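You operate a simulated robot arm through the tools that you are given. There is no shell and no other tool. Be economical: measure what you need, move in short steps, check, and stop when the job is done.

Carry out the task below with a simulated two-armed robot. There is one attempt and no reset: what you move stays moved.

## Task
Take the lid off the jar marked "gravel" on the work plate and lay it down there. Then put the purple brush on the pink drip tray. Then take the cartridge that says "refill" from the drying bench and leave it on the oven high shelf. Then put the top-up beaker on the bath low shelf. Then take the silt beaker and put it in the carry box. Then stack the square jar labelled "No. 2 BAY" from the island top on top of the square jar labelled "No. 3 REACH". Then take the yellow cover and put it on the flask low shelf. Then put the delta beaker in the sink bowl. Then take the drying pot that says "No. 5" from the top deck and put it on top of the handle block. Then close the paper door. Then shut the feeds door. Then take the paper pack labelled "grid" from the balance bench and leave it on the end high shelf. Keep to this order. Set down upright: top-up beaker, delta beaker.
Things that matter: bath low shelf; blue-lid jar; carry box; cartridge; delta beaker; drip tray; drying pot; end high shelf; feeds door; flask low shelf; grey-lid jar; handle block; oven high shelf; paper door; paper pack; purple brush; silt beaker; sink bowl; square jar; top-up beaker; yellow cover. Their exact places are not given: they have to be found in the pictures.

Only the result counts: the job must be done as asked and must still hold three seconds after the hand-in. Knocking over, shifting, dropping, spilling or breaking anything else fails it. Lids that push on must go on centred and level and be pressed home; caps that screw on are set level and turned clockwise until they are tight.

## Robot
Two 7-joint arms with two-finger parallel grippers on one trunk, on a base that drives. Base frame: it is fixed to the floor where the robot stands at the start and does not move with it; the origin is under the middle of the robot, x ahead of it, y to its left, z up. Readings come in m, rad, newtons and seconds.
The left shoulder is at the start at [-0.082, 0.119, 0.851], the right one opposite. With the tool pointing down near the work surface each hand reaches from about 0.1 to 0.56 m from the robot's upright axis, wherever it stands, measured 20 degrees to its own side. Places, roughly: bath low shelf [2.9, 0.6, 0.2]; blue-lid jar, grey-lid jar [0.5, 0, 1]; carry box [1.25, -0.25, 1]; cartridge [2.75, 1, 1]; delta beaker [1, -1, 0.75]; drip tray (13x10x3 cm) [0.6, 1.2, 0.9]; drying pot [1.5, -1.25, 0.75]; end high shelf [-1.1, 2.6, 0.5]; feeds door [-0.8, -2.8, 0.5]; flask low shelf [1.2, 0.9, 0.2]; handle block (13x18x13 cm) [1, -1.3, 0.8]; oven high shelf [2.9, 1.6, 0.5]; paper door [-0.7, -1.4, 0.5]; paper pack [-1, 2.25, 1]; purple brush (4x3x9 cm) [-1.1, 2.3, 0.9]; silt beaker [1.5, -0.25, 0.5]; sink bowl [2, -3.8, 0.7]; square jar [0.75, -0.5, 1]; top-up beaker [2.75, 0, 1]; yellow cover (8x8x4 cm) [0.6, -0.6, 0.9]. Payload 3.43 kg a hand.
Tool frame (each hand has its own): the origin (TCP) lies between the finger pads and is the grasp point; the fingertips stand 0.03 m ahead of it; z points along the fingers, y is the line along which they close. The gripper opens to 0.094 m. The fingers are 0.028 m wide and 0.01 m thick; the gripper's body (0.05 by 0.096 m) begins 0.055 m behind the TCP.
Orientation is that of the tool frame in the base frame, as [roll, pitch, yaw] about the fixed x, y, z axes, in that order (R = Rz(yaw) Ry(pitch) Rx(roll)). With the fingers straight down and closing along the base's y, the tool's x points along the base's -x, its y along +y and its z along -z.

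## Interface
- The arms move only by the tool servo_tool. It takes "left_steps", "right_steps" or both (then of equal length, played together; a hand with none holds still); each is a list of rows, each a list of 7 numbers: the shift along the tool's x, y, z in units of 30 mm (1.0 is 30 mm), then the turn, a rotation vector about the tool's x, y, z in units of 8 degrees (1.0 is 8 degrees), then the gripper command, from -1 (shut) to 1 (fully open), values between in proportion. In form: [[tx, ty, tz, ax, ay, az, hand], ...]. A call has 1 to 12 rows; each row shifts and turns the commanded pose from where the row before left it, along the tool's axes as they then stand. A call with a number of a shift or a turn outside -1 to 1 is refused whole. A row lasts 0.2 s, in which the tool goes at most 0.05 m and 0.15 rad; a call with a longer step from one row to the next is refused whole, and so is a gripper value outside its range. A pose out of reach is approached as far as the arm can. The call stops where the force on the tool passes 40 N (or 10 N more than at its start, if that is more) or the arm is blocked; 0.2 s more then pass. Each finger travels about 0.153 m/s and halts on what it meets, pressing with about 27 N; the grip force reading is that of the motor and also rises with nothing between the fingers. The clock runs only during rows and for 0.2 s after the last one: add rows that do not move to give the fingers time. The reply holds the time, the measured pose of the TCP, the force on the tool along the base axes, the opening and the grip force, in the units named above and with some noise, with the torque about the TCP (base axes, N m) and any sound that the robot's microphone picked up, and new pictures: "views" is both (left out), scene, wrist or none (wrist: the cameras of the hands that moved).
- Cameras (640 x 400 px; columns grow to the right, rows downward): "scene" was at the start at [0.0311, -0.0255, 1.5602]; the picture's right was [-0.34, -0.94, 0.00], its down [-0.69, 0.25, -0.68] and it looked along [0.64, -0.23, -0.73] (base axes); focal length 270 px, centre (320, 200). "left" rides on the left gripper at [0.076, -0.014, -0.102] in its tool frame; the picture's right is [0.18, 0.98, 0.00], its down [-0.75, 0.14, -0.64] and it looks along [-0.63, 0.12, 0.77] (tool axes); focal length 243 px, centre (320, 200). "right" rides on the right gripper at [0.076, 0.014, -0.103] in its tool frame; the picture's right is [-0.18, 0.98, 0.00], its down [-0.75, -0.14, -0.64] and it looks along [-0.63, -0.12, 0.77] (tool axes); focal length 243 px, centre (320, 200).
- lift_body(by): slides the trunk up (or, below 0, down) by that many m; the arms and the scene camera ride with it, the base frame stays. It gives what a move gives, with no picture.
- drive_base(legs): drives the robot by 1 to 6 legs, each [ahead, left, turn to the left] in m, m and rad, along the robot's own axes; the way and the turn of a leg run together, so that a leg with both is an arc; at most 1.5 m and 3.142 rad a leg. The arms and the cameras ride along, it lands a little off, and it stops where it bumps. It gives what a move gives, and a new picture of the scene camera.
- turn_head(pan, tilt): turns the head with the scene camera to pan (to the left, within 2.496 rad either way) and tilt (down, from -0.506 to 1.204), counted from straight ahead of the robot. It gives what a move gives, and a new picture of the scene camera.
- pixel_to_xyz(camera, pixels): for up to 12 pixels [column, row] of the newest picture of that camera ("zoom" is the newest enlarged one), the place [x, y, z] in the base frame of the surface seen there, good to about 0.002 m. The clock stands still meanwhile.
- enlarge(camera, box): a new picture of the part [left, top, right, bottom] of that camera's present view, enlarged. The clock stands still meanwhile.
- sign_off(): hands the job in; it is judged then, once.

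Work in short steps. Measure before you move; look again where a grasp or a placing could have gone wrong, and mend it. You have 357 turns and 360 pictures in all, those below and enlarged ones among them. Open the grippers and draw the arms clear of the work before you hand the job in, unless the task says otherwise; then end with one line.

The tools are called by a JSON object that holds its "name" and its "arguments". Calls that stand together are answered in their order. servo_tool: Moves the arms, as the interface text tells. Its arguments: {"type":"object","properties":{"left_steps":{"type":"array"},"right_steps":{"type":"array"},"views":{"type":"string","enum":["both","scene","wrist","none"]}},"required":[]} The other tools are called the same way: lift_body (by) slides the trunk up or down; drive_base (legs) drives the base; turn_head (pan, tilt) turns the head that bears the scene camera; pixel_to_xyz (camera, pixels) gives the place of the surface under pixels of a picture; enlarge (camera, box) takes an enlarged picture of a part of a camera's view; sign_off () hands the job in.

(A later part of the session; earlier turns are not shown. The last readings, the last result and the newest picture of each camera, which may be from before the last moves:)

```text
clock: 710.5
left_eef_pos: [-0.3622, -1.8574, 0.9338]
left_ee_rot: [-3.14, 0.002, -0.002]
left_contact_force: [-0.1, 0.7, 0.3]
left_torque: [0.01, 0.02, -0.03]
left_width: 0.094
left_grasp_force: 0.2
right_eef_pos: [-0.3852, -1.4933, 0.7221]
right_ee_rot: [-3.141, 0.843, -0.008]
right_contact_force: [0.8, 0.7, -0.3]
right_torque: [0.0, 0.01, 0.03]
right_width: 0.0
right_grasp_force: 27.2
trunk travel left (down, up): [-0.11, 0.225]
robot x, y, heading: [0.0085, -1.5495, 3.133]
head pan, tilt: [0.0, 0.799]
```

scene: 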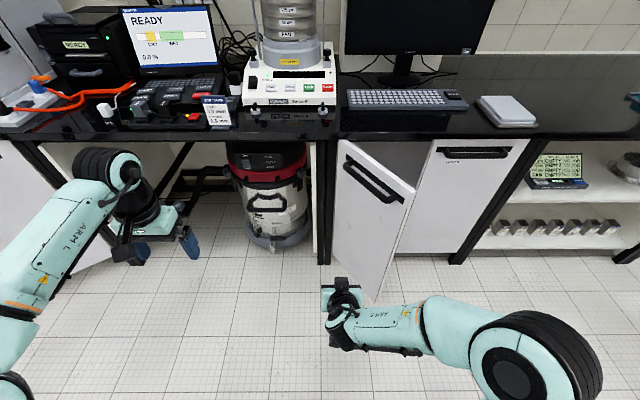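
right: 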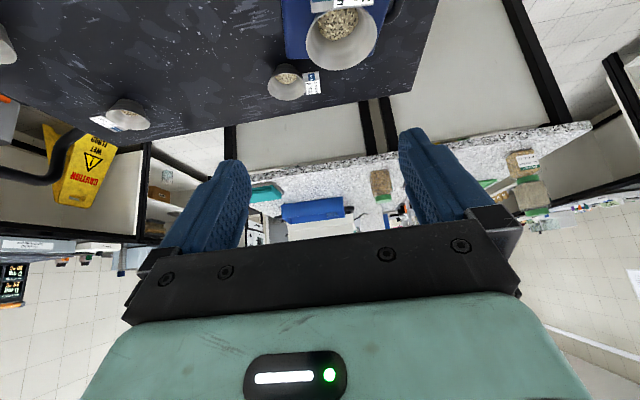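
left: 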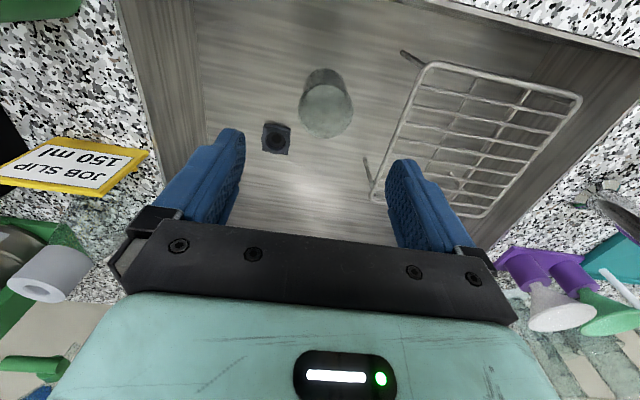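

The door's free edge is at (414,195)–(375,298). I measure the panel.

{"name": "pixel_to_xyz", "arguments": {"camera": "scene", "pixels": [[408, 200], [385, 270], [372, 292], [345, 150], [380, 200], [400, 220], [395, 198], [370, 240], [430, 220]]}}

```text
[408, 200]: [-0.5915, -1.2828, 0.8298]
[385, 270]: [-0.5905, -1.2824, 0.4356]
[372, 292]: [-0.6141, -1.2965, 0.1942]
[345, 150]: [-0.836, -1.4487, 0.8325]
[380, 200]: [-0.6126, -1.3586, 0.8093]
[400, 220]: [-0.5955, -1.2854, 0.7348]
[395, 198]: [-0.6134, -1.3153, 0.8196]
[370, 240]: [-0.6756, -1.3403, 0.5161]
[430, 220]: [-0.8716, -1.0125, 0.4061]
```

Free edge at [−0.585, −1.278]. I bring the fingertips near the outer face, 27 cm from the hinge, below the handle.

{"name": "servo_tool", "arguments": {"right_steps": [[-0.05, -0.51, 0.94, 0, 0, 0, -1], [-0.05, -0.51, 0.94, 0, 0, 0, -1], [-0.05, -0.51, 0.94, 0, 0, 0, -1], [-0.05, -0.51, 0.94, 0, 0, 0, -1], [-0.05, -0.51, 0.94, 0, 0, 0, -1], [-0.05, -0.51, 0.94, 0, 0, 0, -1], [-0.05, -0.51, 0.94, 0, 0, 0, -1], [-0.05, -0.51, 0.94, 0, 0, 0, -1], [0, 0, 0, 0, 0, 0, -1]], "views": "scene"}}

```text
clock: 712.5
left_eef_pos: [-0.3615, -1.8572, 0.9327]
left_ee_rot: [-3.139, 0.003, -0.002]
left_contact_force: [-0.1, 0.1, 0.0]
left_torque: [-0.01, 0.0, 0.0]
left_width: 0.094
left_grasp_force: 0.1
right_eef_pos: [-0.5617, -1.3691, 0.5815]
right_ee_rot: [-3.141, 0.841, -0.006]
right_contact_force: [0.0, -0.5, -0.4]
right_torque: [0.02, 0.0, -0.02]
right_width: 0.0
right_grasp_force: 26.5
trunk travel left (down, up): [-0.11, 0.225]
robot x, y, heading: [0.0102, -1.5447, 3.137]
head pan, tilt: [0.0, 0.799]
```

scene: 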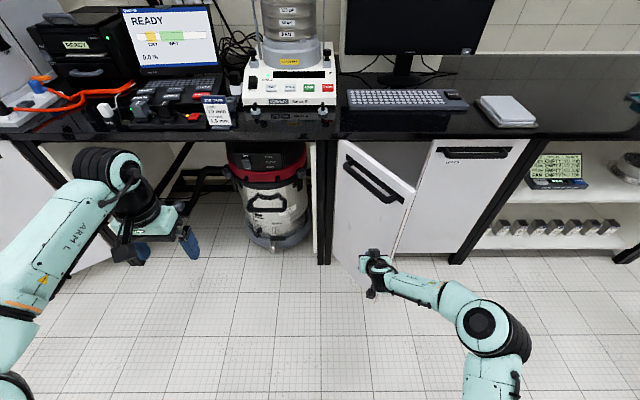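

The fist is at the panel. I push by driving ahead and to the right.

{"name": "drive_base", "arguments": {"legs": [[0.2, -0.14, 0]]}}

```text
clock: 714.4
left_eef_pos: [-0.562, -1.7191, 0.933]
left_ee_rot: [3.141, 0.0, -0.001]
left_contact_force: [-0.2, -0.3, 1.6]
left_torque: [0.0, 0.01, 0.02]
left_width: 0.0941
left_grasp_force: 0.1
right_eef_pos: [-0.7632, -1.23, 0.5804]
right_ee_rot: [-3.139, 0.841, -0.006]
right_contact_force: [0.1, -0.1, 0.2]
right_torque: [0.0, 0.02, 0.01]
right_width: 0.0001
right_grasp_force: 27.0
trunk travel left (down, up): [-0.11, 0.225]
robot x, y, heading: [-0.1938, -1.4013, 3.136]
head pan, tilt: [0.0, 0.799]
```

scene: 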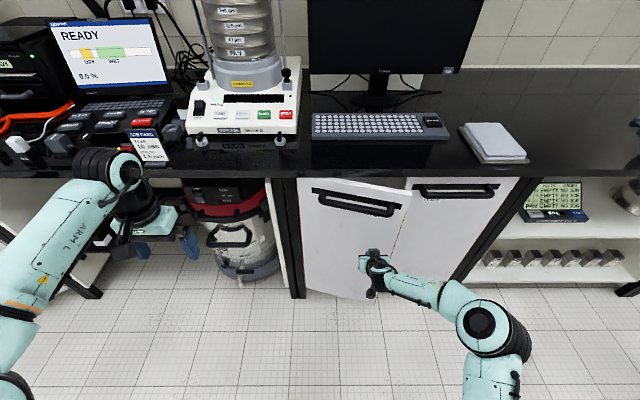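

The door is nearly shut. I drive 7 cm more, then press with the arm.

{"name": "drive_base", "arguments": {"legs": [[0.065, -0.01, 0]]}}

{"name": "servo_tool", "arguments": {"right_steps": [[0.22, 0, 0.25, 0, 0, 0, -1], [0.22, 0, 0.25, 0, 0, 0, -1], [0.22, 0, 0.25, 0, 0, 0, -1], [0, 0, 0, 0, 0, 0, -1]], "views": "scene"}}

```text
clock: 715.4
left_eef_pos: [-0.6262, -1.7086, 0.9326]
left_ee_rot: [3.141, 0.0, -0.002]
left_contact_force: [-0.3, 0.3, -0.7]
left_torque: [0.0, 0.0, -0.01]
left_width: 0.0938
left_grasp_force: 0.1
right_eef_pos: [-0.8271, -1.2192, 0.5808]
right_ee_rot: [-3.139, 0.841, -0.003]
right_contact_force: [-0.3, 1.2, -0.3]
right_torque: [0.02, 0.03, -0.04]
right_width: 0.0
right_grasp_force: 27.3
trunk travel left (down, up): [-0.11, 0.225]
robot x, y, heading: [-0.256, -1.3965, 3.138]
head pan, tilt: [0.0, 0.799]
```

scene: 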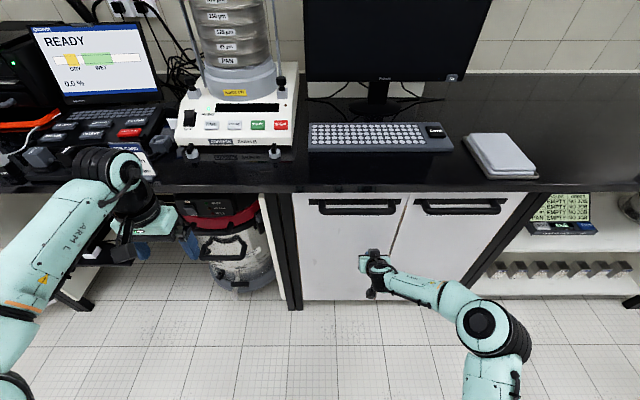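

```text
clock: 716.4
left_eef_pos: [-0.6272, -1.7087, 0.9329]
left_ee_rot: [-3.139, 0.002, -0.003]
left_contact_force: [0.9, 0.0, -0.9]
left_torque: [-0.01, 0.02, -0.01]
left_width: 0.0938
left_grasp_force: 0.1
right_eef_pos: [-0.8289, -1.2199, 0.5506]
right_ee_rot: [-3.141, 0.839, -0.004]
right_contact_force: [0.5, -0.6, 0.1]
right_torque: [-0.01, 0.0, -0.01]
right_width: 0.0001
right_grasp_force: 27.1
trunk travel left (down, up): [-0.11, 0.225]
robot x, y, heading: [-0.2555, -1.397, 3.136]
head pan, tilt: [0.0, 0.799]
```

scene: 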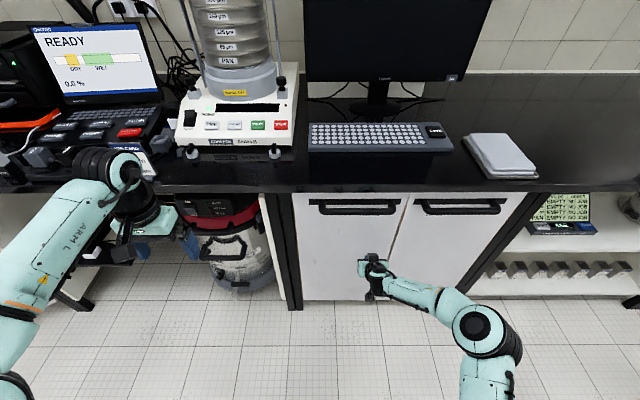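

I moved down instead of forward. The door looks almost flush; I measure panel depth next to the neighbouring door.

{"name": "pixel_to_xyz", "arguments": {"camera": "scene", "pixels": [[310, 230], [340, 230], [380, 230], [395, 225], [415, 225], [440, 230], [398, 240], [390, 270]]}}

{"name": "servo_tool", "arguments": {"right_steps": [[-0.22, 0, 0.25, 0, 0, 0, -1], [-0.22, 0, 0.25, 0, 0, 0, -1], [-0.22, 0, 0.25, 0, 0, 0, -1], [-0.22, 0, 0.25, 0, 0, 0, -1], [0, 0, 0, 0, 0, 0, -1]], "views": "scene"}}

```text
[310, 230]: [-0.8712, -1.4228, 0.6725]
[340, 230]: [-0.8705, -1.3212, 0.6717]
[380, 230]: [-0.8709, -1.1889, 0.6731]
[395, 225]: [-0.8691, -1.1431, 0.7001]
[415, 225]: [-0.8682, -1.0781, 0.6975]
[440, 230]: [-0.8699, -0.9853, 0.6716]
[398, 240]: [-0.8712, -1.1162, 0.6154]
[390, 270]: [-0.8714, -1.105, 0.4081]
```

```text
clock: 716.9
left_eef_pos: [-0.6262, -1.7083, 0.9328]
left_ee_rot: [3.141, 0.001, -0.002]
left_contact_force: [-0.5, -0.8, -0.8]
left_torque: [0.02, -0.02, 0.01]
left_width: 0.0941
left_grasp_force: 0.1
right_eef_pos: [-0.8385, -1.2192, 0.5484]
right_ee_rot: [3.14, 0.835, -0.008]
right_contact_force: [12.6, 0.2, 4.3]
right_torque: [-0.01, 0.01, 0.04]
right_width: 0.0
right_grasp_force: 27.2
trunk travel left (down, up): [-0.11, 0.225]
robot x, y, heading: [-0.2598, -1.3973, 3.136]
head pan, tilt: [0.0, 0.799]
stopped in row 2 (right hand): the force on the tool passed its limit at 80 N (the readings are from after the stop); the commanded pose is now the measured one
```

scene: 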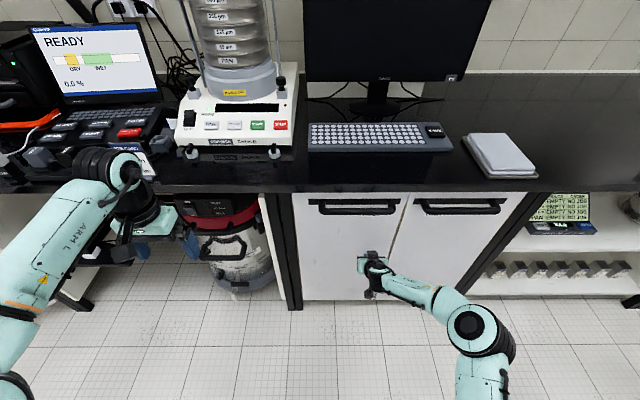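

The paper door is flush and pressed home (80 N stop). Now the feeds door: I back away, move along to y≈−2.7, and prepare the left hand the same way.

{"name": "drive_base", "arguments": {"legs": [[-0.28, 0, 0], [0, 1.27, 0]]}}

{"name": "servo_tool", "arguments": {"left_steps": [[0, 0, 0.5, 0, -1, 0, -1], [0, 0, 0.5, 0, -1, 0, -1], [0, 0, 0.5, 0, -1, 0, -1], [0, 0, 0.5, 0, -1, 0, -1], [0, 0, 0.5, 0, -1, 0, -1], [0, 0, 0.5, 0, -1, 0, -1], [0.7, 0, 0.7, 0, 0, 0, -1], [0.7, 0, 0.7, 0, 0, 0, -1], [0.7, 0, 0.7, 0, 0, 0, -1], [0.7, 0, 0.7, 0, 0, 0, -1], [0.7, 0, 0.7, 0, 0, 0, -1], [0.7, 0, 0.7, 0, 0, 0, -1]], "views": "scene"}}

{"name": "pixel_to_xyz", "arguments": {"camera": "scene", "pixels": [[270, 200], [250, 220], [230, 250], [290, 190], [260, 250], [300, 220], [240, 180], [220, 200]]}}

```text
clock: 729.8
left_eef_pos: [-0.3704, -2.9589, 0.9333]
left_ee_rot: [-3.139, 0.002, -0.026]
left_contact_force: [0.7, -0.8, -0.7]
left_torque: [-0.01, 0.03, 0.03]
left_width: 0.094
left_grasp_force: 0.0
right_eef_pos: [-0.5711, -2.4648, 0.5498]
right_ee_rot: [-3.14, 0.835, -0.029]
right_contact_force: [0.9, -0.1, -0.7]
right_torque: [0.01, 0.02, -0.02]
right_width: 0.0001
right_grasp_force: 27.6
trunk travel left (down, up): [-0.11, 0.225]
robot x, y, heading: [0.0053, -2.6549, 3.118]
head pan, tilt: [0.0, 0.799]
```

scene: 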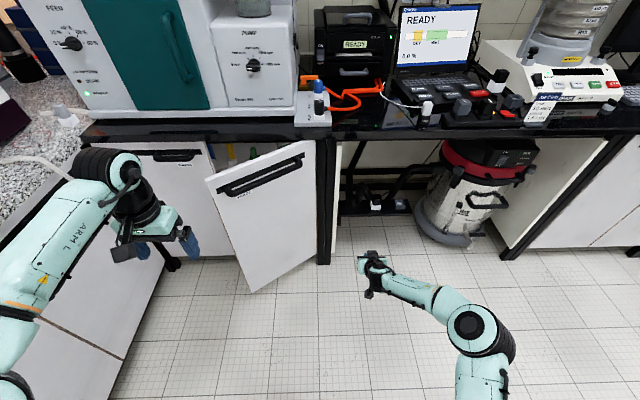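

```text
clock: 732.4
left_eef_pos: [-0.409, -2.9567, 0.6729]
left_ee_rot: [-3.14, 0.836, -0.024]
left_contact_force: [-0.2, 0.6, -0.2]
left_torque: [-0.03, 0.03, 0.02]
left_width: 0.0
left_grasp_force: 27.3
right_eef_pos: [-0.572, -2.4658, 0.5481]
right_ee_rot: [3.141, 0.836, -0.029]
right_contact_force: [-0.2, -0.3, 0.1]
right_torque: [0.05, 0.0, -0.02]
right_width: 0.0
right_grasp_force: 26.6
trunk travel left (down, up): [-0.11, 0.225]
robot x, y, heading: [0.0034, -2.6543, 3.111]
head pan, tilt: [0.0, 0.799]
```

scene: 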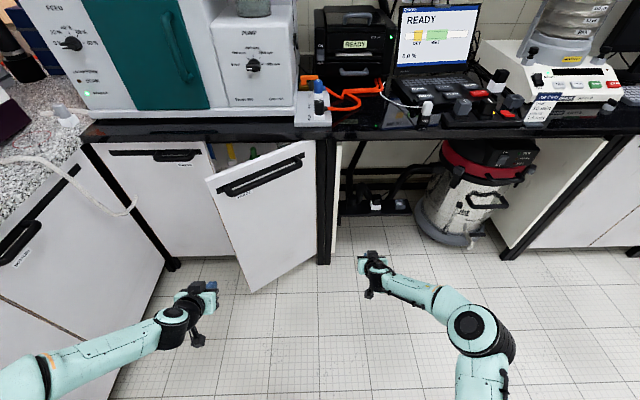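

```text
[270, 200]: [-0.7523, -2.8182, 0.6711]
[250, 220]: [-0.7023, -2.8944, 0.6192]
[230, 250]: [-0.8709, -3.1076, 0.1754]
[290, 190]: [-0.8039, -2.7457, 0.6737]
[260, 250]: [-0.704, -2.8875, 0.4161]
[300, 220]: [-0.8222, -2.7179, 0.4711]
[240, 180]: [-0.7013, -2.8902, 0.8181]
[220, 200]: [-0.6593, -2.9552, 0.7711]
```

The panel's free edge is at about [−0.645, −2.97]. I pull the right hand back, straighten, and drive so the left fist is just in front of the panel.

{"name": "servo_tool", "arguments": {"right_steps": [[0.3, 0, -0.9, 0, 0, 0, -1], [0.3, 0, -0.9, 0, 0, 0, -1], [0.3, 0, -0.9, 0, 0, 0, -1], [0.3, 0, -0.9, 0, 0, 0, -1], [0.3, 0, -0.9, 0, 0, 0, -1], [0.3, 0, -0.9, 0, 0, 0, -1], [0.3, 0, -0.9, 0, 0, 0, -1]], "views": "none"}}

{"name": "drive_base", "arguments": {"legs": [[0, 0, 0.03], [0.22, -0.065, 0]]}}

```text
clock: 734.0
left_eef_pos: [-0.4093, -2.9569, 0.6725]
left_ee_rot: [-3.14, 0.84, -0.023]
left_contact_force: [-0.1, 0.3, -0.7]
left_torque: [0.01, 0.0, -0.04]
left_width: 0.0001
left_grasp_force: 26.8
right_eef_pos: [-0.3893, -2.4694, 0.6295]
right_ee_rot: [3.14, 0.835, -0.03]
right_contact_force: [-0.8, -0.3, 0.4]
right_torque: [0.0, 0.02, -0.02]
right_width: 0.0
right_grasp_force: 27.1
trunk travel left (down, up): [-0.11, 0.225]
robot x, y, heading: [0.0066, -2.6529, 3.113]
head pan, tilt: [0.0, 0.799]
```

```text
clock: 736.0
left_eef_pos: [-0.6186, -2.9059, 0.6729]
left_ee_rot: [-3.139, 0.839, 0.008]
left_contact_force: [-0.3, -0.1, 0.5]
left_torque: [-0.01, 0.01, -0.01]
left_width: 0.0
left_grasp_force: 26.6
right_eef_pos: [-0.6162, -2.4171, 0.6292]
right_ee_rot: [3.141, 0.834, 0.002]
right_contact_force: [-0.9, 0.0, -0.7]
right_torque: [0.0, 0.02, -0.01]
right_width: 0.0
right_grasp_force: 27.1
trunk travel left (down, up): [-0.11, 0.225]
robot x, y, heading: [-0.2158, -2.5891, -3.142]
head pan, tilt: [0.0, 0.799]
```

scene: 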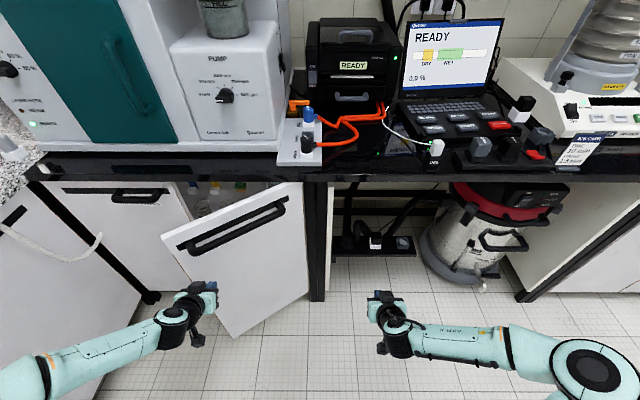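

I retract the right hand a bit more and push with the left by driving ahead.

{"name": "servo_tool", "arguments": {"right_steps": [[0.5, 0, -0.8, 0, 0, 0, -1], [0.5, 0, -0.8, 0, 0, 0, -1], [0.5, 0, -0.8, 0, 0, 0, -1], [0.5, 0, -0.8, 0, 0, 0, -1]], "views": "none"}}

{"name": "drive_base", "arguments": {"legs": [[0.13, 0.01, 0]]}}

```text
clock: 737.0
left_eef_pos: [-0.6179, -2.9061, 0.6737]
left_ee_rot: [-3.138, 0.837, 0.007]
left_contact_force: [0.3, -0.2, -0.1]
left_torque: [0.0, -0.02, -0.01]
left_width: 0.0
left_grasp_force: 26.7
right_eef_pos: [-0.5304, -2.4185, 0.645]
right_ee_rot: [-3.141, 0.837, 0.004]
right_contact_force: [-0.1, 0.7, -0.2]
right_torque: [0.01, 0.0, -0.01]
right_width: 0.0001
right_grasp_force: 27.3
right hand out of reach, approached as far as the arm can: row 4
trunk travel left (down, up): [-0.11, 0.225]
robot x, y, heading: [-0.2127, -2.5907, -3.139]
head pan, tilt: [0.0, 0.799]
```

```text
clock: 738.3
left_eef_pos: [-0.7482, -2.9161, 0.6726]
left_ee_rot: [-3.141, 0.837, 0.006]
left_contact_force: [-0.6, 0.9, 0.3]
left_torque: [-0.02, 0.0, 0.0]
left_width: 0.0002
left_grasp_force: 26.6
right_eef_pos: [-0.66, -2.4276, 0.6462]
right_ee_rot: [-3.14, 0.834, 0.002]
right_contact_force: [0.1, -0.3, 0.6]
right_torque: [-0.02, 0.02, 0.02]
right_width: 0.0
right_grasp_force: 27.1
trunk travel left (down, up): [-0.11, 0.225]
robot x, y, heading: [-0.3386, -2.6005, -3.133]
head pan, tilt: [0.0, 0.799]
```

scene: 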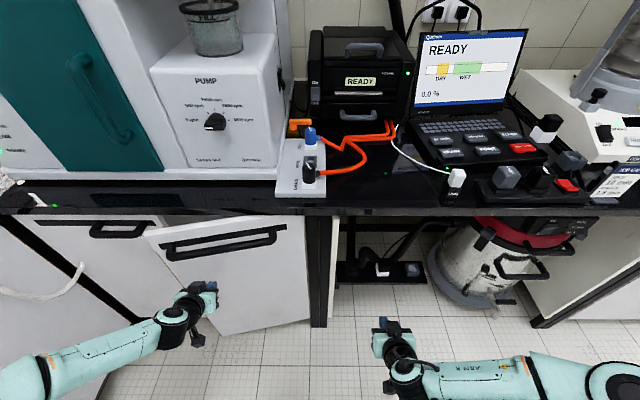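

Almost closed. I finish with the left arm, pushing straight ahead in 2 cm steps.

{"name": "servo_tool", "arguments": {"left_steps": [[-0.446, 0.1, 0.495, 0, 0, 0, -1], [-0.446, 0.1, 0.495, 0, 0, 0, -1], [-0.446, 0.1, 0.495, 0, 0, 0, -1], [-0.446, 0.1, 0.495, 0, 0, 0, -1], [-0.223, 0, 0.248, 0, 0, 0, -1], [-0.223, 0, 0.248, 0, 0, 0, -1], [-0.223, 0, 0.248, 0, 0, 0, -1]], "views": "scene"}}

{"name": "pixel_to_xyz", "arguments": {"camera": "scene", "pixels": [[290, 270], [250, 270], [230, 265], [175, 260], [165, 250], [150, 245], [120, 250], [180, 280]]}}

```text
clock: 739.8
left_eef_pos: [-0.838, -2.9293, 0.6704]
left_ee_rot: [-3.137, 0.826, 0.008]
left_contact_force: [5.5, 0.7, -0.7]
left_torque: [-0.07, 0.24, 0.09]
left_width: 0.0
left_grasp_force: 26.3
right_eef_pos: [-0.6565, -2.4284, 0.6466]
right_ee_rot: [3.139, 0.836, 0.005]
right_contact_force: [0.1, -0.4, -0.2]
right_torque: [0.04, 0.0, 0.01]
right_width: 0.0
right_grasp_force: 26.6
trunk travel left (down, up): [-0.11, 0.225]
robot x, y, heading: [-0.3398, -2.6029, -3.135]
head pan, tilt: [0.0, 0.799]
stopped in row 7 (left hand): the force on the tool passed its limit at 51 N (the readings are from after the stop); the commanded pose is now the measured one
```

scene: 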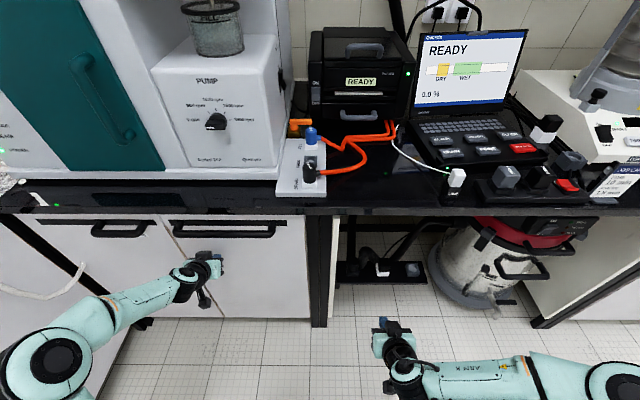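

```text
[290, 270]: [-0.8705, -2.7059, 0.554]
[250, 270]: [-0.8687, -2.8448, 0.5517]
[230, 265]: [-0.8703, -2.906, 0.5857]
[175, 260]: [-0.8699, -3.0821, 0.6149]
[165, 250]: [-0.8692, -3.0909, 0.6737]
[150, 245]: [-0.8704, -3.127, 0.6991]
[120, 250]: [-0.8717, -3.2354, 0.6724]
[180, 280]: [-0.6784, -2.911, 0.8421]
```

The feeds door is flush too. Last item: the grid paper pack. I back off, raise the trunk, and drive along to the balance bench (both hands stay pitched forward).

{"name": "drive_base", "arguments": {"legs": [[-0.12, 0, 0], [0, -0.12, 0]]}}

{"name": "lift_body", "arguments": {"by": 0.22}}

{"name": "servo_tool", "arguments": {"left_steps": [[-0.5, 0, -0.8, 0, 0, 0, 1], [-0.5, 0, -0.8, 0, 0, 0, 1], [-0.5, 0, -0.8, 0, 0, 0, 1], [-0.5, 0, -0.8, 0, 0, 0, 1], [-0.5, 0, -0.8, 0, 0, 0, 1], [-0.5, 0, -0.8, 0, 0, 0, 1], [-0.5, 0, -0.8, 0, 0, 0, 1]], "right_steps": [[-0.9, 0, -0.4, 0, 0, 0, 1], [-0.9, 0, -0.4, 0, 0, 0, 1], [-0.9, 0, -0.4, 0, 0, 0, 1], [-0.9, 0, -0.4, 0, 0, 0, 1], [-0.9, 0, -0.4, 0, 0, 0, 1], [-0.9, 0, -0.4, 0, 0, 0, 1], [-0.9, 0, -0.4, 0, 0, 0, 1]], "views": "none"}}

```text
clock: 742.3
left_eef_pos: [-0.7216, -2.8116, 0.6698]
left_ee_rot: [-3.141, 0.829, 0.007]
left_contact_force: [0.0, 0.4, -0.1]
left_torque: [0.0, 0.01, 0.01]
left_width: 0.0001
left_grasp_force: 26.9
right_eef_pos: [-0.5384, -2.3098, 0.6444]
right_ee_rot: [3.14, 0.836, 0.004]
right_contact_force: [0.3, 0.0, 0.1]
right_torque: [-0.02, 0.01, 0.0]
right_width: 0.0001
right_grasp_force: 27.0
trunk travel left (down, up): [-0.11, 0.225]
robot x, y, heading: [-0.2194, -2.4839, -3.138]
head pan, tilt: [0.0, 0.799]
```

scene: 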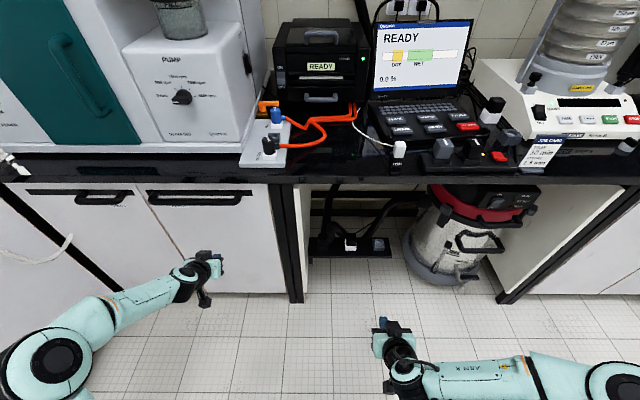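

```text
clock: 744.6
left_eef_pos: [-0.7184, -2.8112, 0.8909]
left_ee_rot: [-3.139, 0.83, 0.007]
left_contact_force: [0.6, -0.4, -0.8]
left_torque: [0.03, 0.0, -0.02]
left_width: 0.0003
left_grasp_force: 27.2
right_eef_pos: [-0.6079, -2.3102, 0.9112]
right_ee_rot: [-3.141, 0.94, 0.003]
right_contact_force: [0.5, 0.2, -0.1]
right_torque: [0.0, 0.0, -0.02]
right_width: 0.0
right_grasp_force: 26.4
trunk travel left (down, up): [-0.33, 0.005]
robot x, y, heading: [-0.2169, -2.483, -3.135]
head pan, tilt: [0.0, 0.799]
```

```text
clock: 746.2
left_eef_pos: [-0.6661, -2.8096, 1.0838]
left_ee_rot: [-3.14, 0.829, 0.007]
left_contact_force: [-0.8, 0.3, -0.3]
left_torque: [0.07, -0.03, 0.01]
left_width: 0.0941
left_grasp_force: 0.1
right_eef_pos: [-0.6509, -2.3125, 1.1133]
right_ee_rot: [3.138, 0.938, 0.004]
right_contact_force: [0.1, -0.3, 0.9]
right_torque: [0.0, 0.02, -0.01]
right_width: 0.0939
right_grasp_force: 0.0
trunk travel left (down, up): [-0.33, 0.005]
robot x, y, heading: [-0.2212, -2.481, -3.133]
head pan, tilt: [0.0, 0.799]
```

I drive along the corridor to y≈2.3.

{"name": "drive_base", "arguments": {"legs": [[-0.13, 0, -0.008], [0, -1.5, 0], [0, -1.5, 0], [0, -1.5, 0], [0, -0.28, 0]]}}

{"name": "turn_head", "arguments": {"pan": -0.1, "tilt": 0.7}}

```text
clock: 789.0
left_eef_pos: [-0.6136, 1.983, 1.0831]
left_ee_rot: [-3.138, 0.828, 0.015]
left_contact_force: [0.0, 0.1, 0.4]
left_torque: [0.0, 0.01, 0.01]
left_width: 0.094
left_grasp_force: 0.0
right_eef_pos: [-0.6009, 2.4826, 1.1139]
right_ee_rot: [-3.141, 0.938, 0.011]
right_contact_force: [0.2, 0.2, 0.9]
right_torque: [0.0, 0.0, -0.03]
right_width: 0.0939
right_grasp_force: 0.1
trunk travel left (down, up): [-0.33, 0.005]
robot x, y, heading: [-0.1718, 2.3184, -3.133]
head pan, tilt: [0.0, 0.799]
```

scene: 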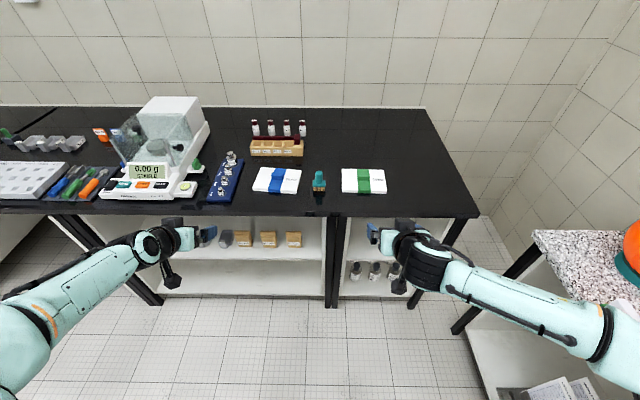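

```text
clock: 789.7
left_eef_pos: [-0.6134, 1.9834, 1.0828]
left_ee_rot: [-3.138, 0.83, 0.015]
left_contact_force: [-0.3, 0.4, -0.6]
left_torque: [0.02, -0.01, 0.03]
left_width: 0.0937
left_grasp_force: 0.1
right_eef_pos: [-0.6023, 2.4823, 1.1131]
right_ee_rot: [3.14, 0.938, 0.012]
right_contact_force: [1.2, -0.5, 0.3]
right_torque: [-0.01, 0.0, 0.04]
right_width: 0.0941
right_grasp_force: 0.2
trunk travel left (down, up): [-0.33, 0.005]
robot x, y, heading: [-0.1727, 2.3129, -3.129]
head pan, tilt: [-0.099, 0.7]
```

scene: 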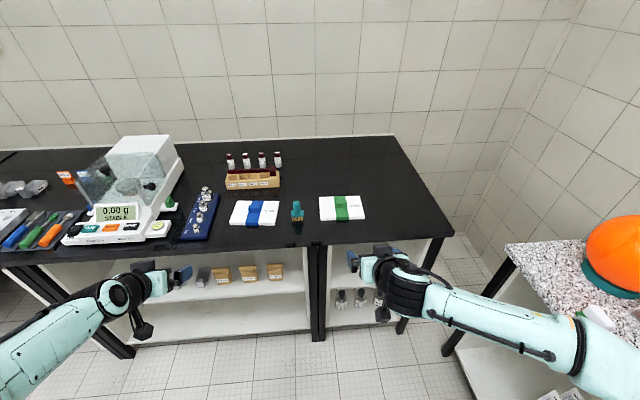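

The grid pack (green band) is at (342,208); the end bay lies below right. I enlarge and measure.

{"name": "enlarge", "arguments": {"camera": "scene", "box": [290, 180, 450, 340]}}

{"name": "pixel_to_xyz", "arguments": {"camera": "scene", "pixels": [[342, 208], [340, 300], [345, 315], [345, 325], [420, 280], [340, 265], [345, 290], [400, 320], [330, 310], [350, 260], [335, 240], [410, 262]]}}

```text
2.50 times, centred on (370, 260) of scene
```

zoom: 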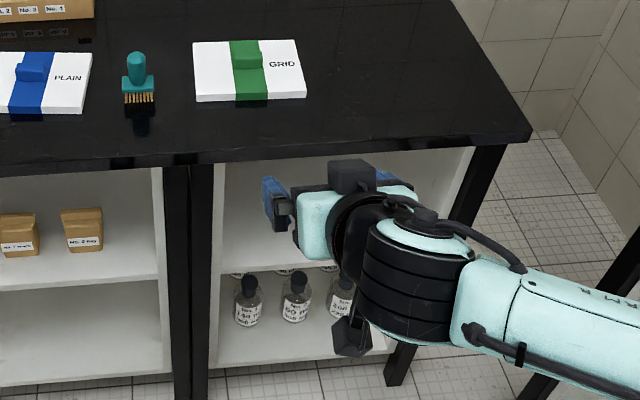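

```text
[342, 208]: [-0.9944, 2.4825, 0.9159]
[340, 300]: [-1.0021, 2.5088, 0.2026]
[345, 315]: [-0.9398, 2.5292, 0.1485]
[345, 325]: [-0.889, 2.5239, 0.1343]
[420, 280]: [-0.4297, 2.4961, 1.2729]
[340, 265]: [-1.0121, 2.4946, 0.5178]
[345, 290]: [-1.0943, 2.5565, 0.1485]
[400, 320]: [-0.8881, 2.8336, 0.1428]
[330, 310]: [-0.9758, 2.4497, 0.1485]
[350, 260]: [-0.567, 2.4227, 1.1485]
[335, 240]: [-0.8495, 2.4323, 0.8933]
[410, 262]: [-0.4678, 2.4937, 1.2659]
```

The end high shelf is at z≈0.518 and empty in front. I drive 25 cm closer and look at the pack's grip block.

{"name": "drive_base", "arguments": {"legs": [[0.24, 0, -0.012]]}}

{"name": "enlarge", "arguments": {"camera": "scene", "box": [320, 220, 420, 282]}}

{"name": "servo_tool", "arguments": {"right_steps": [[0, 0, 0, 0, 0, 0, 1]], "views": "wrist"}}

```text
clock: 791.4
left_eef_pos: [-0.8557, 1.9877, 1.0826]
left_ee_rot: [-3.139, 0.828, 0.002]
left_contact_force: [-0.5, -0.4, -0.2]
left_torque: [-0.02, 0.03, 0.04]
left_width: 0.094
left_grasp_force: 0.1
right_eef_pos: [-0.8354, 2.4876, 1.1132]
right_ee_rot: [-3.141, 0.939, -0.003]
right_contact_force: [0.2, 0.3, -0.7]
right_torque: [-0.01, -0.01, 0.0]
right_width: 0.0941
right_grasp_force: 0.1
trunk travel left (down, up): [-0.33, 0.005]
robot x, y, heading: [-0.4052, 2.3148, 3.136]
head pan, tilt: [-0.099, 0.7]
```

scene: 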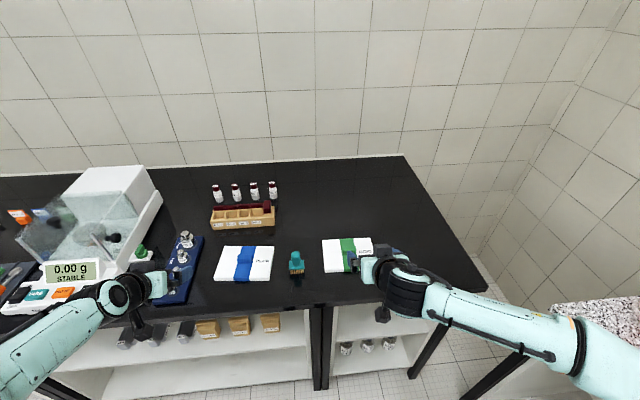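

```text
6.40 times, centred on (370, 251) of scene
```

zoom: 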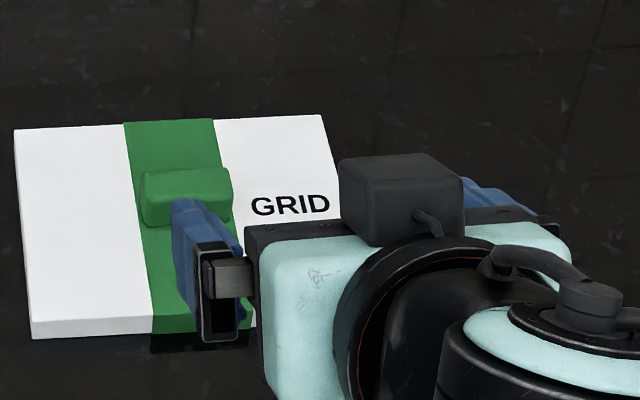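

```text
clock: 791.8
left_eef_pos: [-0.8556, 1.9871, 1.0839]
left_ee_rot: [-3.141, 0.829, 0.002]
left_contact_force: [0.3, 0.1, -0.1]
left_torque: [-0.02, -0.02, 0.01]
left_width: 0.0939
left_grasp_force: 0.1
right_eef_pos: [-0.8351, 2.4868, 1.1135]
right_ee_rot: [3.14, 0.941, -0.004]
right_contact_force: [0.8, -0.4, 0.8]
right_torque: [0.01, -0.03, 0.02]
right_width: 0.0942
right_grasp_force: 0.1
trunk travel left (down, up): [-0.33, 0.005]
robot x, y, heading: [-0.4092, 2.3138, 3.14]
head pan, tilt: [-0.099, 0.7]
```

right: 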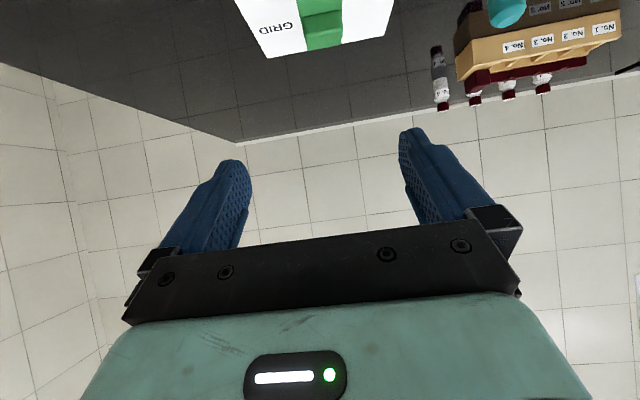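

I enlarge the right camera's view of the block and measure.

{"name": "enlarge", "arguments": {"camera": "right", "box": [260, 0, 380, 75]}}

{"name": "pixel_to_xyz", "arguments": {"camera": "zoom", "pixels": [[230, 90], [425, 60], [330, 80], [330, 140], [330, 30], [240, 140], [420, 110], [240, 240], [420, 230], [330, 200]]}}

```text
5.33 times, centred on (320, 38) of right
```

zoom: 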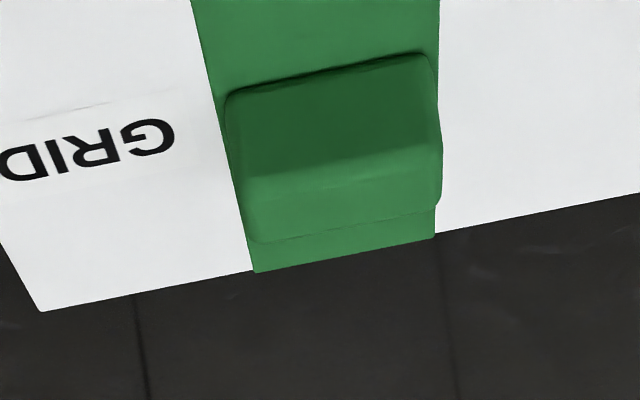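

```text
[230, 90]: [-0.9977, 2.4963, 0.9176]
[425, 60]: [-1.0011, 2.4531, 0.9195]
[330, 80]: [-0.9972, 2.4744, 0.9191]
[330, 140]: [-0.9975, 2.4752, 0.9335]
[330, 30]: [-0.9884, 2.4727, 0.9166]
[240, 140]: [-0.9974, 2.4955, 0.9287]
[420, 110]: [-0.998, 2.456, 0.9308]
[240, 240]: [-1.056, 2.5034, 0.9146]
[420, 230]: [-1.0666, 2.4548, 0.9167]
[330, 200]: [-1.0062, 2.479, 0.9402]
```

The grip block is centred [−1.009, 2.4755], z 0.916–0.940, 4.6 cm long. I approach it with the right hand.

{"name": "servo_tool", "arguments": {"right_steps": [[0.245, 0.077, 0.866, 0, 0, 0, 0.5], [0.245, 0.077, 0.866, 0, 0, 0, 0.5], [0.245, 0.077, 0.866, 0, 0, 0, 0.5], [0.245, 0.077, 0.866, 0, 0, 0, 0.5], [0.245, 0.077, 0.866, 0, 0, 0, 0.5], [0, 0, 0, 0, 0, 0, 0.5]], "views": "wrist"}}

```text
clock: 793.2
left_eef_pos: [-0.8554, 1.9887, 1.0832]
left_ee_rot: [-3.137, 0.828, 0.002]
left_contact_force: [-0.3, 0.4, -0.3]
left_torque: [-0.03, 0.01, 0.02]
left_width: 0.0942
left_grasp_force: 0.0
right_eef_pos: [-0.9197, 2.4745, 1.0075]
right_ee_rot: [-3.141, 0.94, -0.001]
right_contact_force: [0.0, 0.2, 0.0]
right_torque: [0.01, 0.0, -0.02]
right_width: 0.0704
right_grasp_force: 0.0
trunk travel left (down, up): [-0.33, 0.005]
robot x, y, heading: [-0.4061, 2.3114, 3.137]
head pan, tilt: [-0.099, 0.7]
```

right: 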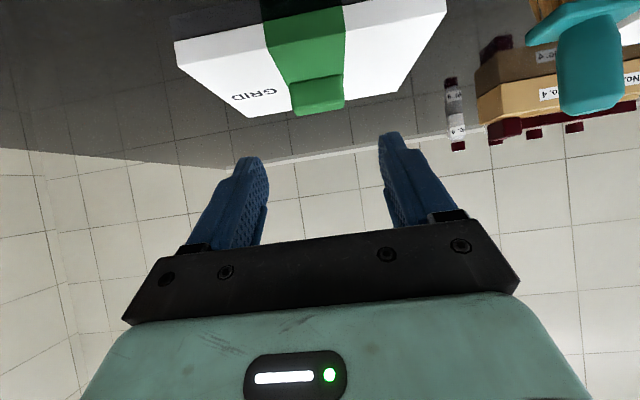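

Aligned. I advance 10 cm along the fingers, then close.

{"name": "servo_tool", "arguments": {"right_steps": [[0, 0, 0.9, 0, 0, 0, 0.5], [0, 0, 0.9, 0, 0, 0, 0.5], [0, 0, 0.9, 0, 0, 0, 0.5], [0, 0, 0.63, 0, 0, 0, 0.5], [0, 0, 0, 0, 0, 0, 0.5]], "views": "wrist"}}

```text
clock: 794.4
left_eef_pos: [-0.856, 1.988, 1.0829]
left_ee_rot: [-3.139, 0.83, 0.001]
left_contact_force: [-0.2, -0.3, 0.2]
left_torque: [-0.01, 0.0, 0.0]
left_width: 0.0942
left_grasp_force: 0.1
right_eef_pos: [-1.0016, 2.477, 0.9474]
right_ee_rot: [-3.139, 0.941, -0.003]
right_contact_force: [-0.2, -0.5, -0.3]
right_torque: [-0.05, 0.01, -0.01]
right_width: 0.0702
right_grasp_force: 0.1
trunk travel left (down, up): [-0.33, 0.005]
robot x, y, heading: [-0.4088, 2.3137, 3.141]
head pan, tilt: [-0.099, 0.7]
```

right: 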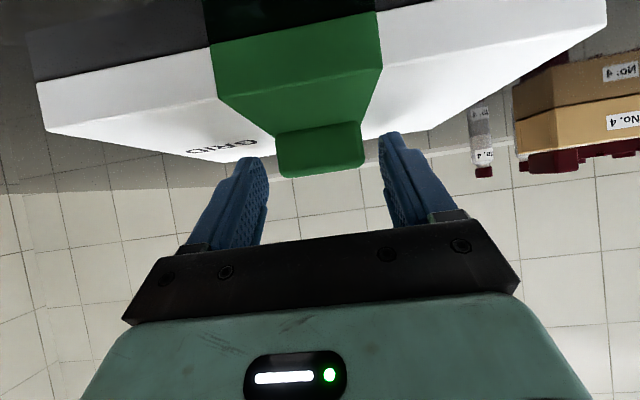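

The block is between the fingers. I close and lift 4 cm.

{"name": "servo_tool", "arguments": {"right_steps": [[0, 0, 0, 0, 0, 0, 0], [0, 0, 0, 0, 0, 0, -1], [0, 0, 0, 0, 0, 0, -1], [0, 0, 0, 0, 0, 0, -1], [-0.27, 0, -0.2, 0, 0, 0, -1], [-0.4, 0, -0.3, 0, 0, 0, -1], [-0.5, 0, -0.37, 0, 0, 0, -1], [0, 0, 0, 0, 0, 0, -1]], "views": "wrist"}}

```text
clock: 796.2
left_eef_pos: [-0.8564, 1.9887, 1.0846]
left_ee_rot: [-3.14, 0.828, 0.002]
left_contact_force: [0.2, -0.5, -0.4]
left_torque: [0.01, 0.0, 0.01]
left_width: 0.0939
left_grasp_force: 0.0
right_eef_pos: [-1.0, 2.476, 0.9912]
right_ee_rot: [3.139, 0.939, -0.003]
right_contact_force: [0.8, 0.1, -2.4]
right_torque: [-0.02, -0.01, 0.01]
right_width: 0.0458
right_grasp_force: 27.3
trunk travel left (down, up): [-0.33, 0.005]
robot x, y, heading: [-0.4083, 2.3148, 3.143]
head pan, tilt: [-0.099, 0.7]
```

right: 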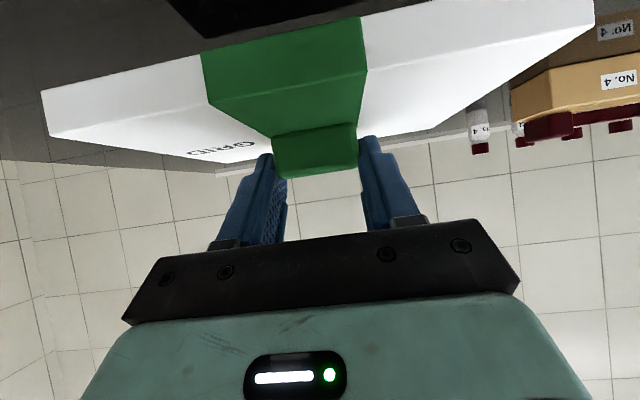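

Held level. I raise it, back away from the bench, shift right ~9 cm, and lower the trunk.

{"name": "servo_tool", "arguments": {"right_steps": [[-0.806, 0, -0.592, 0, 0, 0, -1], [-0.806, 0, -0.592, 0, 0, 0, -1], [0, 0, 0, 0, 0, 0, -1]], "views": "none"}}

{"name": "drive_base", "arguments": {"legs": [[-0.38, 0, 0], [0, -0.09, 0]]}}

{"name": "lift_body", "arguments": {"by": -0.33}}

{"name": "turn_head", "arguments": {"pan": -0.25, "tilt": 0.65}}

```text
clock: 797.0
left_eef_pos: [-0.8568, 1.9881, 1.083]
left_ee_rot: [-3.14, 0.829, 0.001]
left_contact_force: [-0.4, -0.4, 0.0]
left_torque: [-0.01, 0.01, 0.0]
left_width: 0.0941
left_grasp_force: 0.0
right_eef_pos: [-1.0018, 2.4766, 1.051]
right_ee_rot: [3.139, 0.939, -0.003]
right_contact_force: [-0.5, -0.8, -3.1]
right_torque: [0.04, 0.02, 0.02]
right_width: 0.0458
right_grasp_force: 26.6
trunk travel left (down, up): [-0.33, 0.005]
robot x, y, heading: [-0.4079, 2.3135, 3.139]
head pan, tilt: [-0.099, 0.7]
```

```text
clock: 800.5
left_eef_pos: [-0.4743, 2.0755, 1.084]
left_ee_rot: [-3.139, 0.828, 0.007]
left_contact_force: [0.1, 0.5, -1.0]
left_torque: [0.03, 0.02, -0.01]
left_width: 0.094
left_grasp_force: 0.1
right_eef_pos: [-0.6228, 2.5634, 1.0523]
right_ee_rot: [-3.141, 0.939, 0.003]
right_contact_force: [0.2, 0.1, -2.8]
right_torque: [0.03, -0.01, -0.01]
right_width: 0.046
right_grasp_force: 27.5
trunk travel left (down, up): [-0.33, 0.005]
robot x, y, heading: [-0.0266, 2.4022, -3.137]
head pan, tilt: [-0.099, 0.7]
```

scene: 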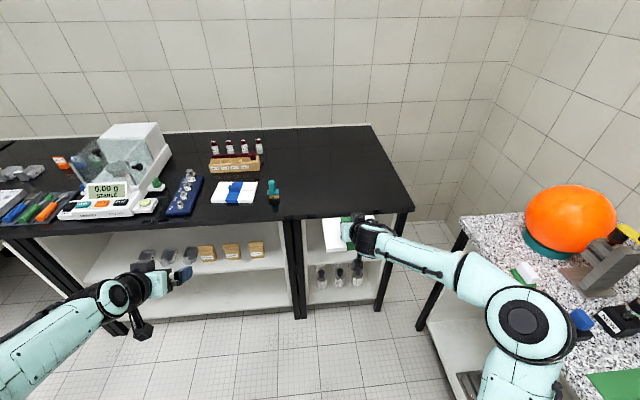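

```text
clock: 803.8
left_eef_pos: [-0.4736, 2.0768, 0.7528]
left_ee_rot: [-3.139, 0.832, 0.007]
left_contact_force: [0.5, -0.1, 0.0]
left_torque: [0.0, -0.03, 0.02]
left_width: 0.0941
left_grasp_force: 0.0
right_eef_pos: [-0.6215, 2.562, 0.7213]
right_ee_rot: [3.14, 0.941, 0.002]
right_contact_force: [0.1, -0.2, -2.4]
right_torque: [0.0, 0.02, 0.01]
right_width: 0.0457
right_grasp_force: 26.6
trunk travel left (down, up): [0.0, 0.335]
robot x, y, heading: [-0.0231, 2.4014, -3.139]
head pan, tilt: [-0.099, 0.7]
```

```text
clock: 804.5
left_eef_pos: [-0.4741, 2.0772, 0.7528]
left_ee_rot: [-3.139, 0.829, 0.007]
left_contact_force: [-0.7, -0.3, 0.3]
left_torque: [-0.01, -0.02, 0.01]
left_width: 0.094
left_grasp_force: 0.2
right_eef_pos: [-0.6233, 2.5612, 0.7219]
right_ee_rot: [3.14, 0.938, 0.001]
right_contact_force: [-0.2, -0.9, -2.4]
right_torque: [0.0, -0.01, -0.01]
right_width: 0.0457
right_grasp_force: 27.0
trunk travel left (down, up): [0.0, 0.335]
robot x, y, heading: [-0.0258, 2.4066, -3.138]
head pan, tilt: [-0.25, 0.649]
```

scene: 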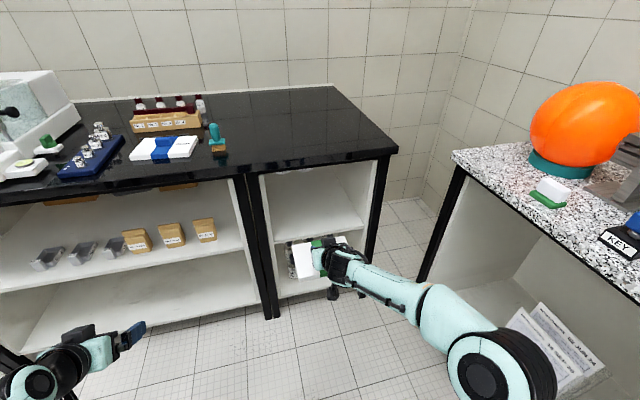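

I measure the bay's walls, and the right elbow against the end cabinet.

{"name": "pixel_to_xyz", "arguments": {"camera": "scene", "pixels": [[270, 230], [375, 190], [300, 235], [345, 215], [320, 200], [545, 365], [500, 345], [470, 320], [455, 165], [430, 260], [355, 230]]}}

```text
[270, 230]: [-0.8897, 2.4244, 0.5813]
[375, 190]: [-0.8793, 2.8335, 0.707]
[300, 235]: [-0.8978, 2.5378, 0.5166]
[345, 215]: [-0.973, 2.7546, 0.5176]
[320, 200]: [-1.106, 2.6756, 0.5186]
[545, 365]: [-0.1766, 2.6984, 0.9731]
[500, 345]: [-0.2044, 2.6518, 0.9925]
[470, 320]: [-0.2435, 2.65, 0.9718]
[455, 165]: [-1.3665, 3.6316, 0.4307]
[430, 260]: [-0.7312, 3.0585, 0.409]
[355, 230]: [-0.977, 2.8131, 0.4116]
```

Bay: y 2.43–2.83, shelf z≈0.517. I lower the pack to z≈0.63, shifting 4.5 cm to the bay's middle, and drive in.

{"name": "servo_tool", "arguments": {"right_steps": [[0.824, -0.5, 0.605, 0, 0, 0, -1], [0.824, -0.5, 0.605, 0, 0, 0, -1], [0.824, -0.5, 0.605, 0, 0, 0, -1], [0, 0, 0, 0, 0, 0, -1]], "views": "none"}}

{"name": "drive_base", "arguments": {"legs": [[0.27, 0, 0]]}}

{"name": "servo_tool", "arguments": {"right_steps": [[0, 0, 0, 0, 0, 0, -1]], "views": "wrist"}}

```text
clock: 805.5
left_eef_pos: [-0.4734, 2.0754, 0.7523]
left_ee_rot: [-3.137, 0.829, 0.007]
left_contact_force: [0.1, 0.0, 0.8]
left_torque: [0.0, 0.06, 0.0]
left_width: 0.0941
left_grasp_force: 0.0
right_eef_pos: [-0.6248, 2.6079, 0.6295]
right_ee_rot: [3.14, 0.938, 0.001]
right_contact_force: [0.1, 0.6, -2.6]
right_torque: [-0.01, -0.06, 0.01]
right_width: 0.0458
right_grasp_force: 27.2
trunk travel left (down, up): [0.0, 0.335]
robot x, y, heading: [-0.0275, 2.4004, -3.137]
head pan, tilt: [-0.25, 0.649]
```

```text
clock: 807.4
left_eef_pos: [-0.7393, 2.0705, 0.7526]
left_ee_rot: [-3.141, 0.83, 0.013]
left_contact_force: [-0.3, -0.7, -0.4]
left_torque: [-0.02, 0.02, 0.0]
left_width: 0.0939
left_grasp_force: 0.0
right_eef_pos: [-0.893, 2.603, 0.6305]
right_ee_rot: [3.139, 0.938, 0.009]
right_contact_force: [-0.6, -0.3, -2.2]
right_torque: [0.03, -0.06, -0.02]
right_width: 0.0458
right_grasp_force: 26.9
trunk travel left (down, up): [0.0, 0.335]
robot x, y, heading: [-0.2913, 2.4003, -3.13]
head pan, tilt: [-0.25, 0.649]
```

scene: 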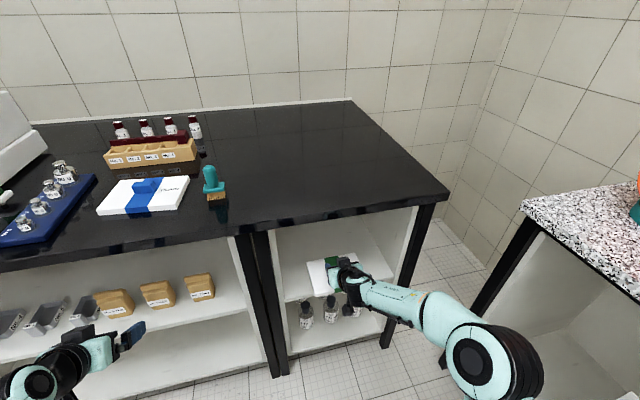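

```text
clock: 807.8
left_eef_pos: [-0.7399, 2.0714, 0.7536]
left_ee_rot: [-3.14, 0.829, 0.014]
left_contact_force: [0.4, -0.7, 0.2]
left_torque: [0.01, -0.04, -0.01]
left_width: 0.094
left_grasp_force: 0.0
right_eef_pos: [-0.8924, 2.6031, 0.6293]
right_ee_rot: [3.14, 0.938, 0.009]
right_contact_force: [0.1, -0.3, -2.8]
right_torque: [-0.01, -0.01, -0.02]
right_width: 0.0457
right_grasp_force: 26.4
trunk travel left (down, up): [0.0, 0.335]
robot x, y, heading: [-0.2958, 2.401, -3.134]
head pan, tilt: [-0.25, 0.649]
```

right: 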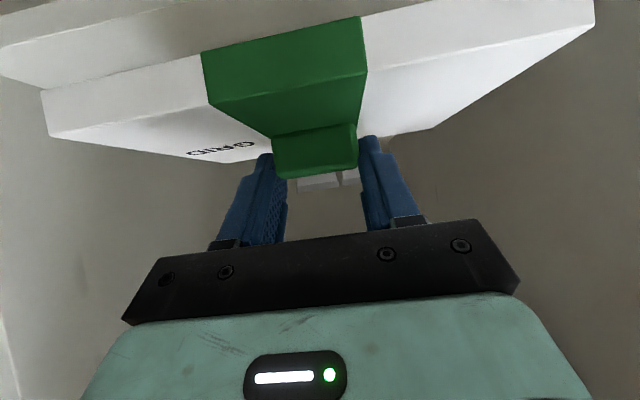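

Inside the bay opening. I extend 9.5 cm further in with the arm, then lower to just above the shelf.

{"name": "servo_tool", "arguments": {"right_steps": [[-0.625, 0, 0.85, 0, 0, 0, -1], [-0.625, 0, 0.85, 0, 0, 0, -1], [-0.625, 0, 0.85, 0, 0, 0, -1], [0.7, 0, 0.515, 0, 0, 0, -1], [0.64, 0, 0.47, 0, 0, 0, -1], [0, 0, 0, 0, 0, 0, -1]], "views": "wrist"}}

```text
clock: 809.1
left_eef_pos: [-0.7389, 2.0717, 0.7531]
left_ee_rot: [-3.138, 0.829, 0.014]
left_contact_force: [0.2, -0.4, -0.3]
left_torque: [0.02, -0.02, -0.02]
left_width: 0.094
left_grasp_force: 0.1
right_eef_pos: [-0.9883, 2.602, 0.58]
right_ee_rot: [3.14, 0.938, 0.009]
right_contact_force: [0.7, -0.2, -2.8]
right_torque: [0.02, -0.01, -0.04]
right_width: 0.0456
right_grasp_force: 26.8
trunk travel left (down, up): [0.0, 0.335]
robot x, y, heading: [-0.2972, 2.4013, -3.131]
head pan, tilt: [-0.25, 0.649]
```

right: 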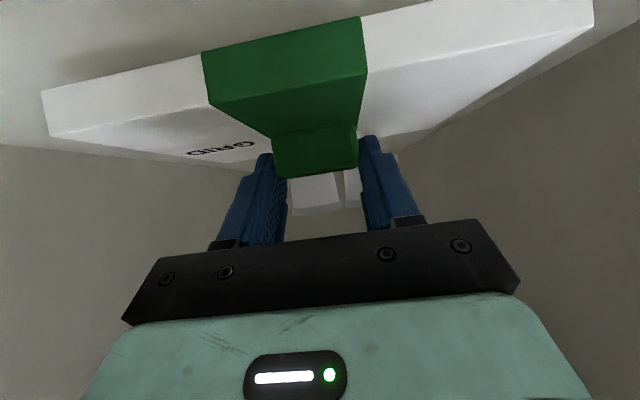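

I lower the last centimetre slowly.

{"name": "servo_tool", "arguments": {"right_steps": [[0.16, 0, 0.12, 0, 0, 0, -1], [0.1, 0, 0.07, 0, 0, 0, -1], [0.06, 0, 0.045, 0, 0, 0, -1], [0.05, 0, 0.035, 0, 0, 0, -1], [0, 0, 0, 0, 0, 0, -1]], "views": "none"}}

```text
clock: 810.4
left_eef_pos: [-0.7401, 2.0721, 0.7525]
left_ee_rot: [-3.139, 0.828, 0.013]
left_contact_force: [0.3, -0.6, -0.3]
left_torque: [0.01, 0.03, 0.03]
left_width: 0.0941
left_grasp_force: 0.0
right_eef_pos: [-0.9888, 2.6012, 0.5676]
right_ee_rot: [3.14, 0.943, 0.008]
right_contact_force: [0.9, -0.3, 6.2]
right_torque: [-0.34, -0.49, -0.02]
right_width: 0.0457
right_grasp_force: 26.5
trunk travel left (down, up): [0.0, 0.335]
robot x, y, heading: [-0.2972, 2.4038, -3.126]
head pan, tilt: [-0.25, 0.649]
```

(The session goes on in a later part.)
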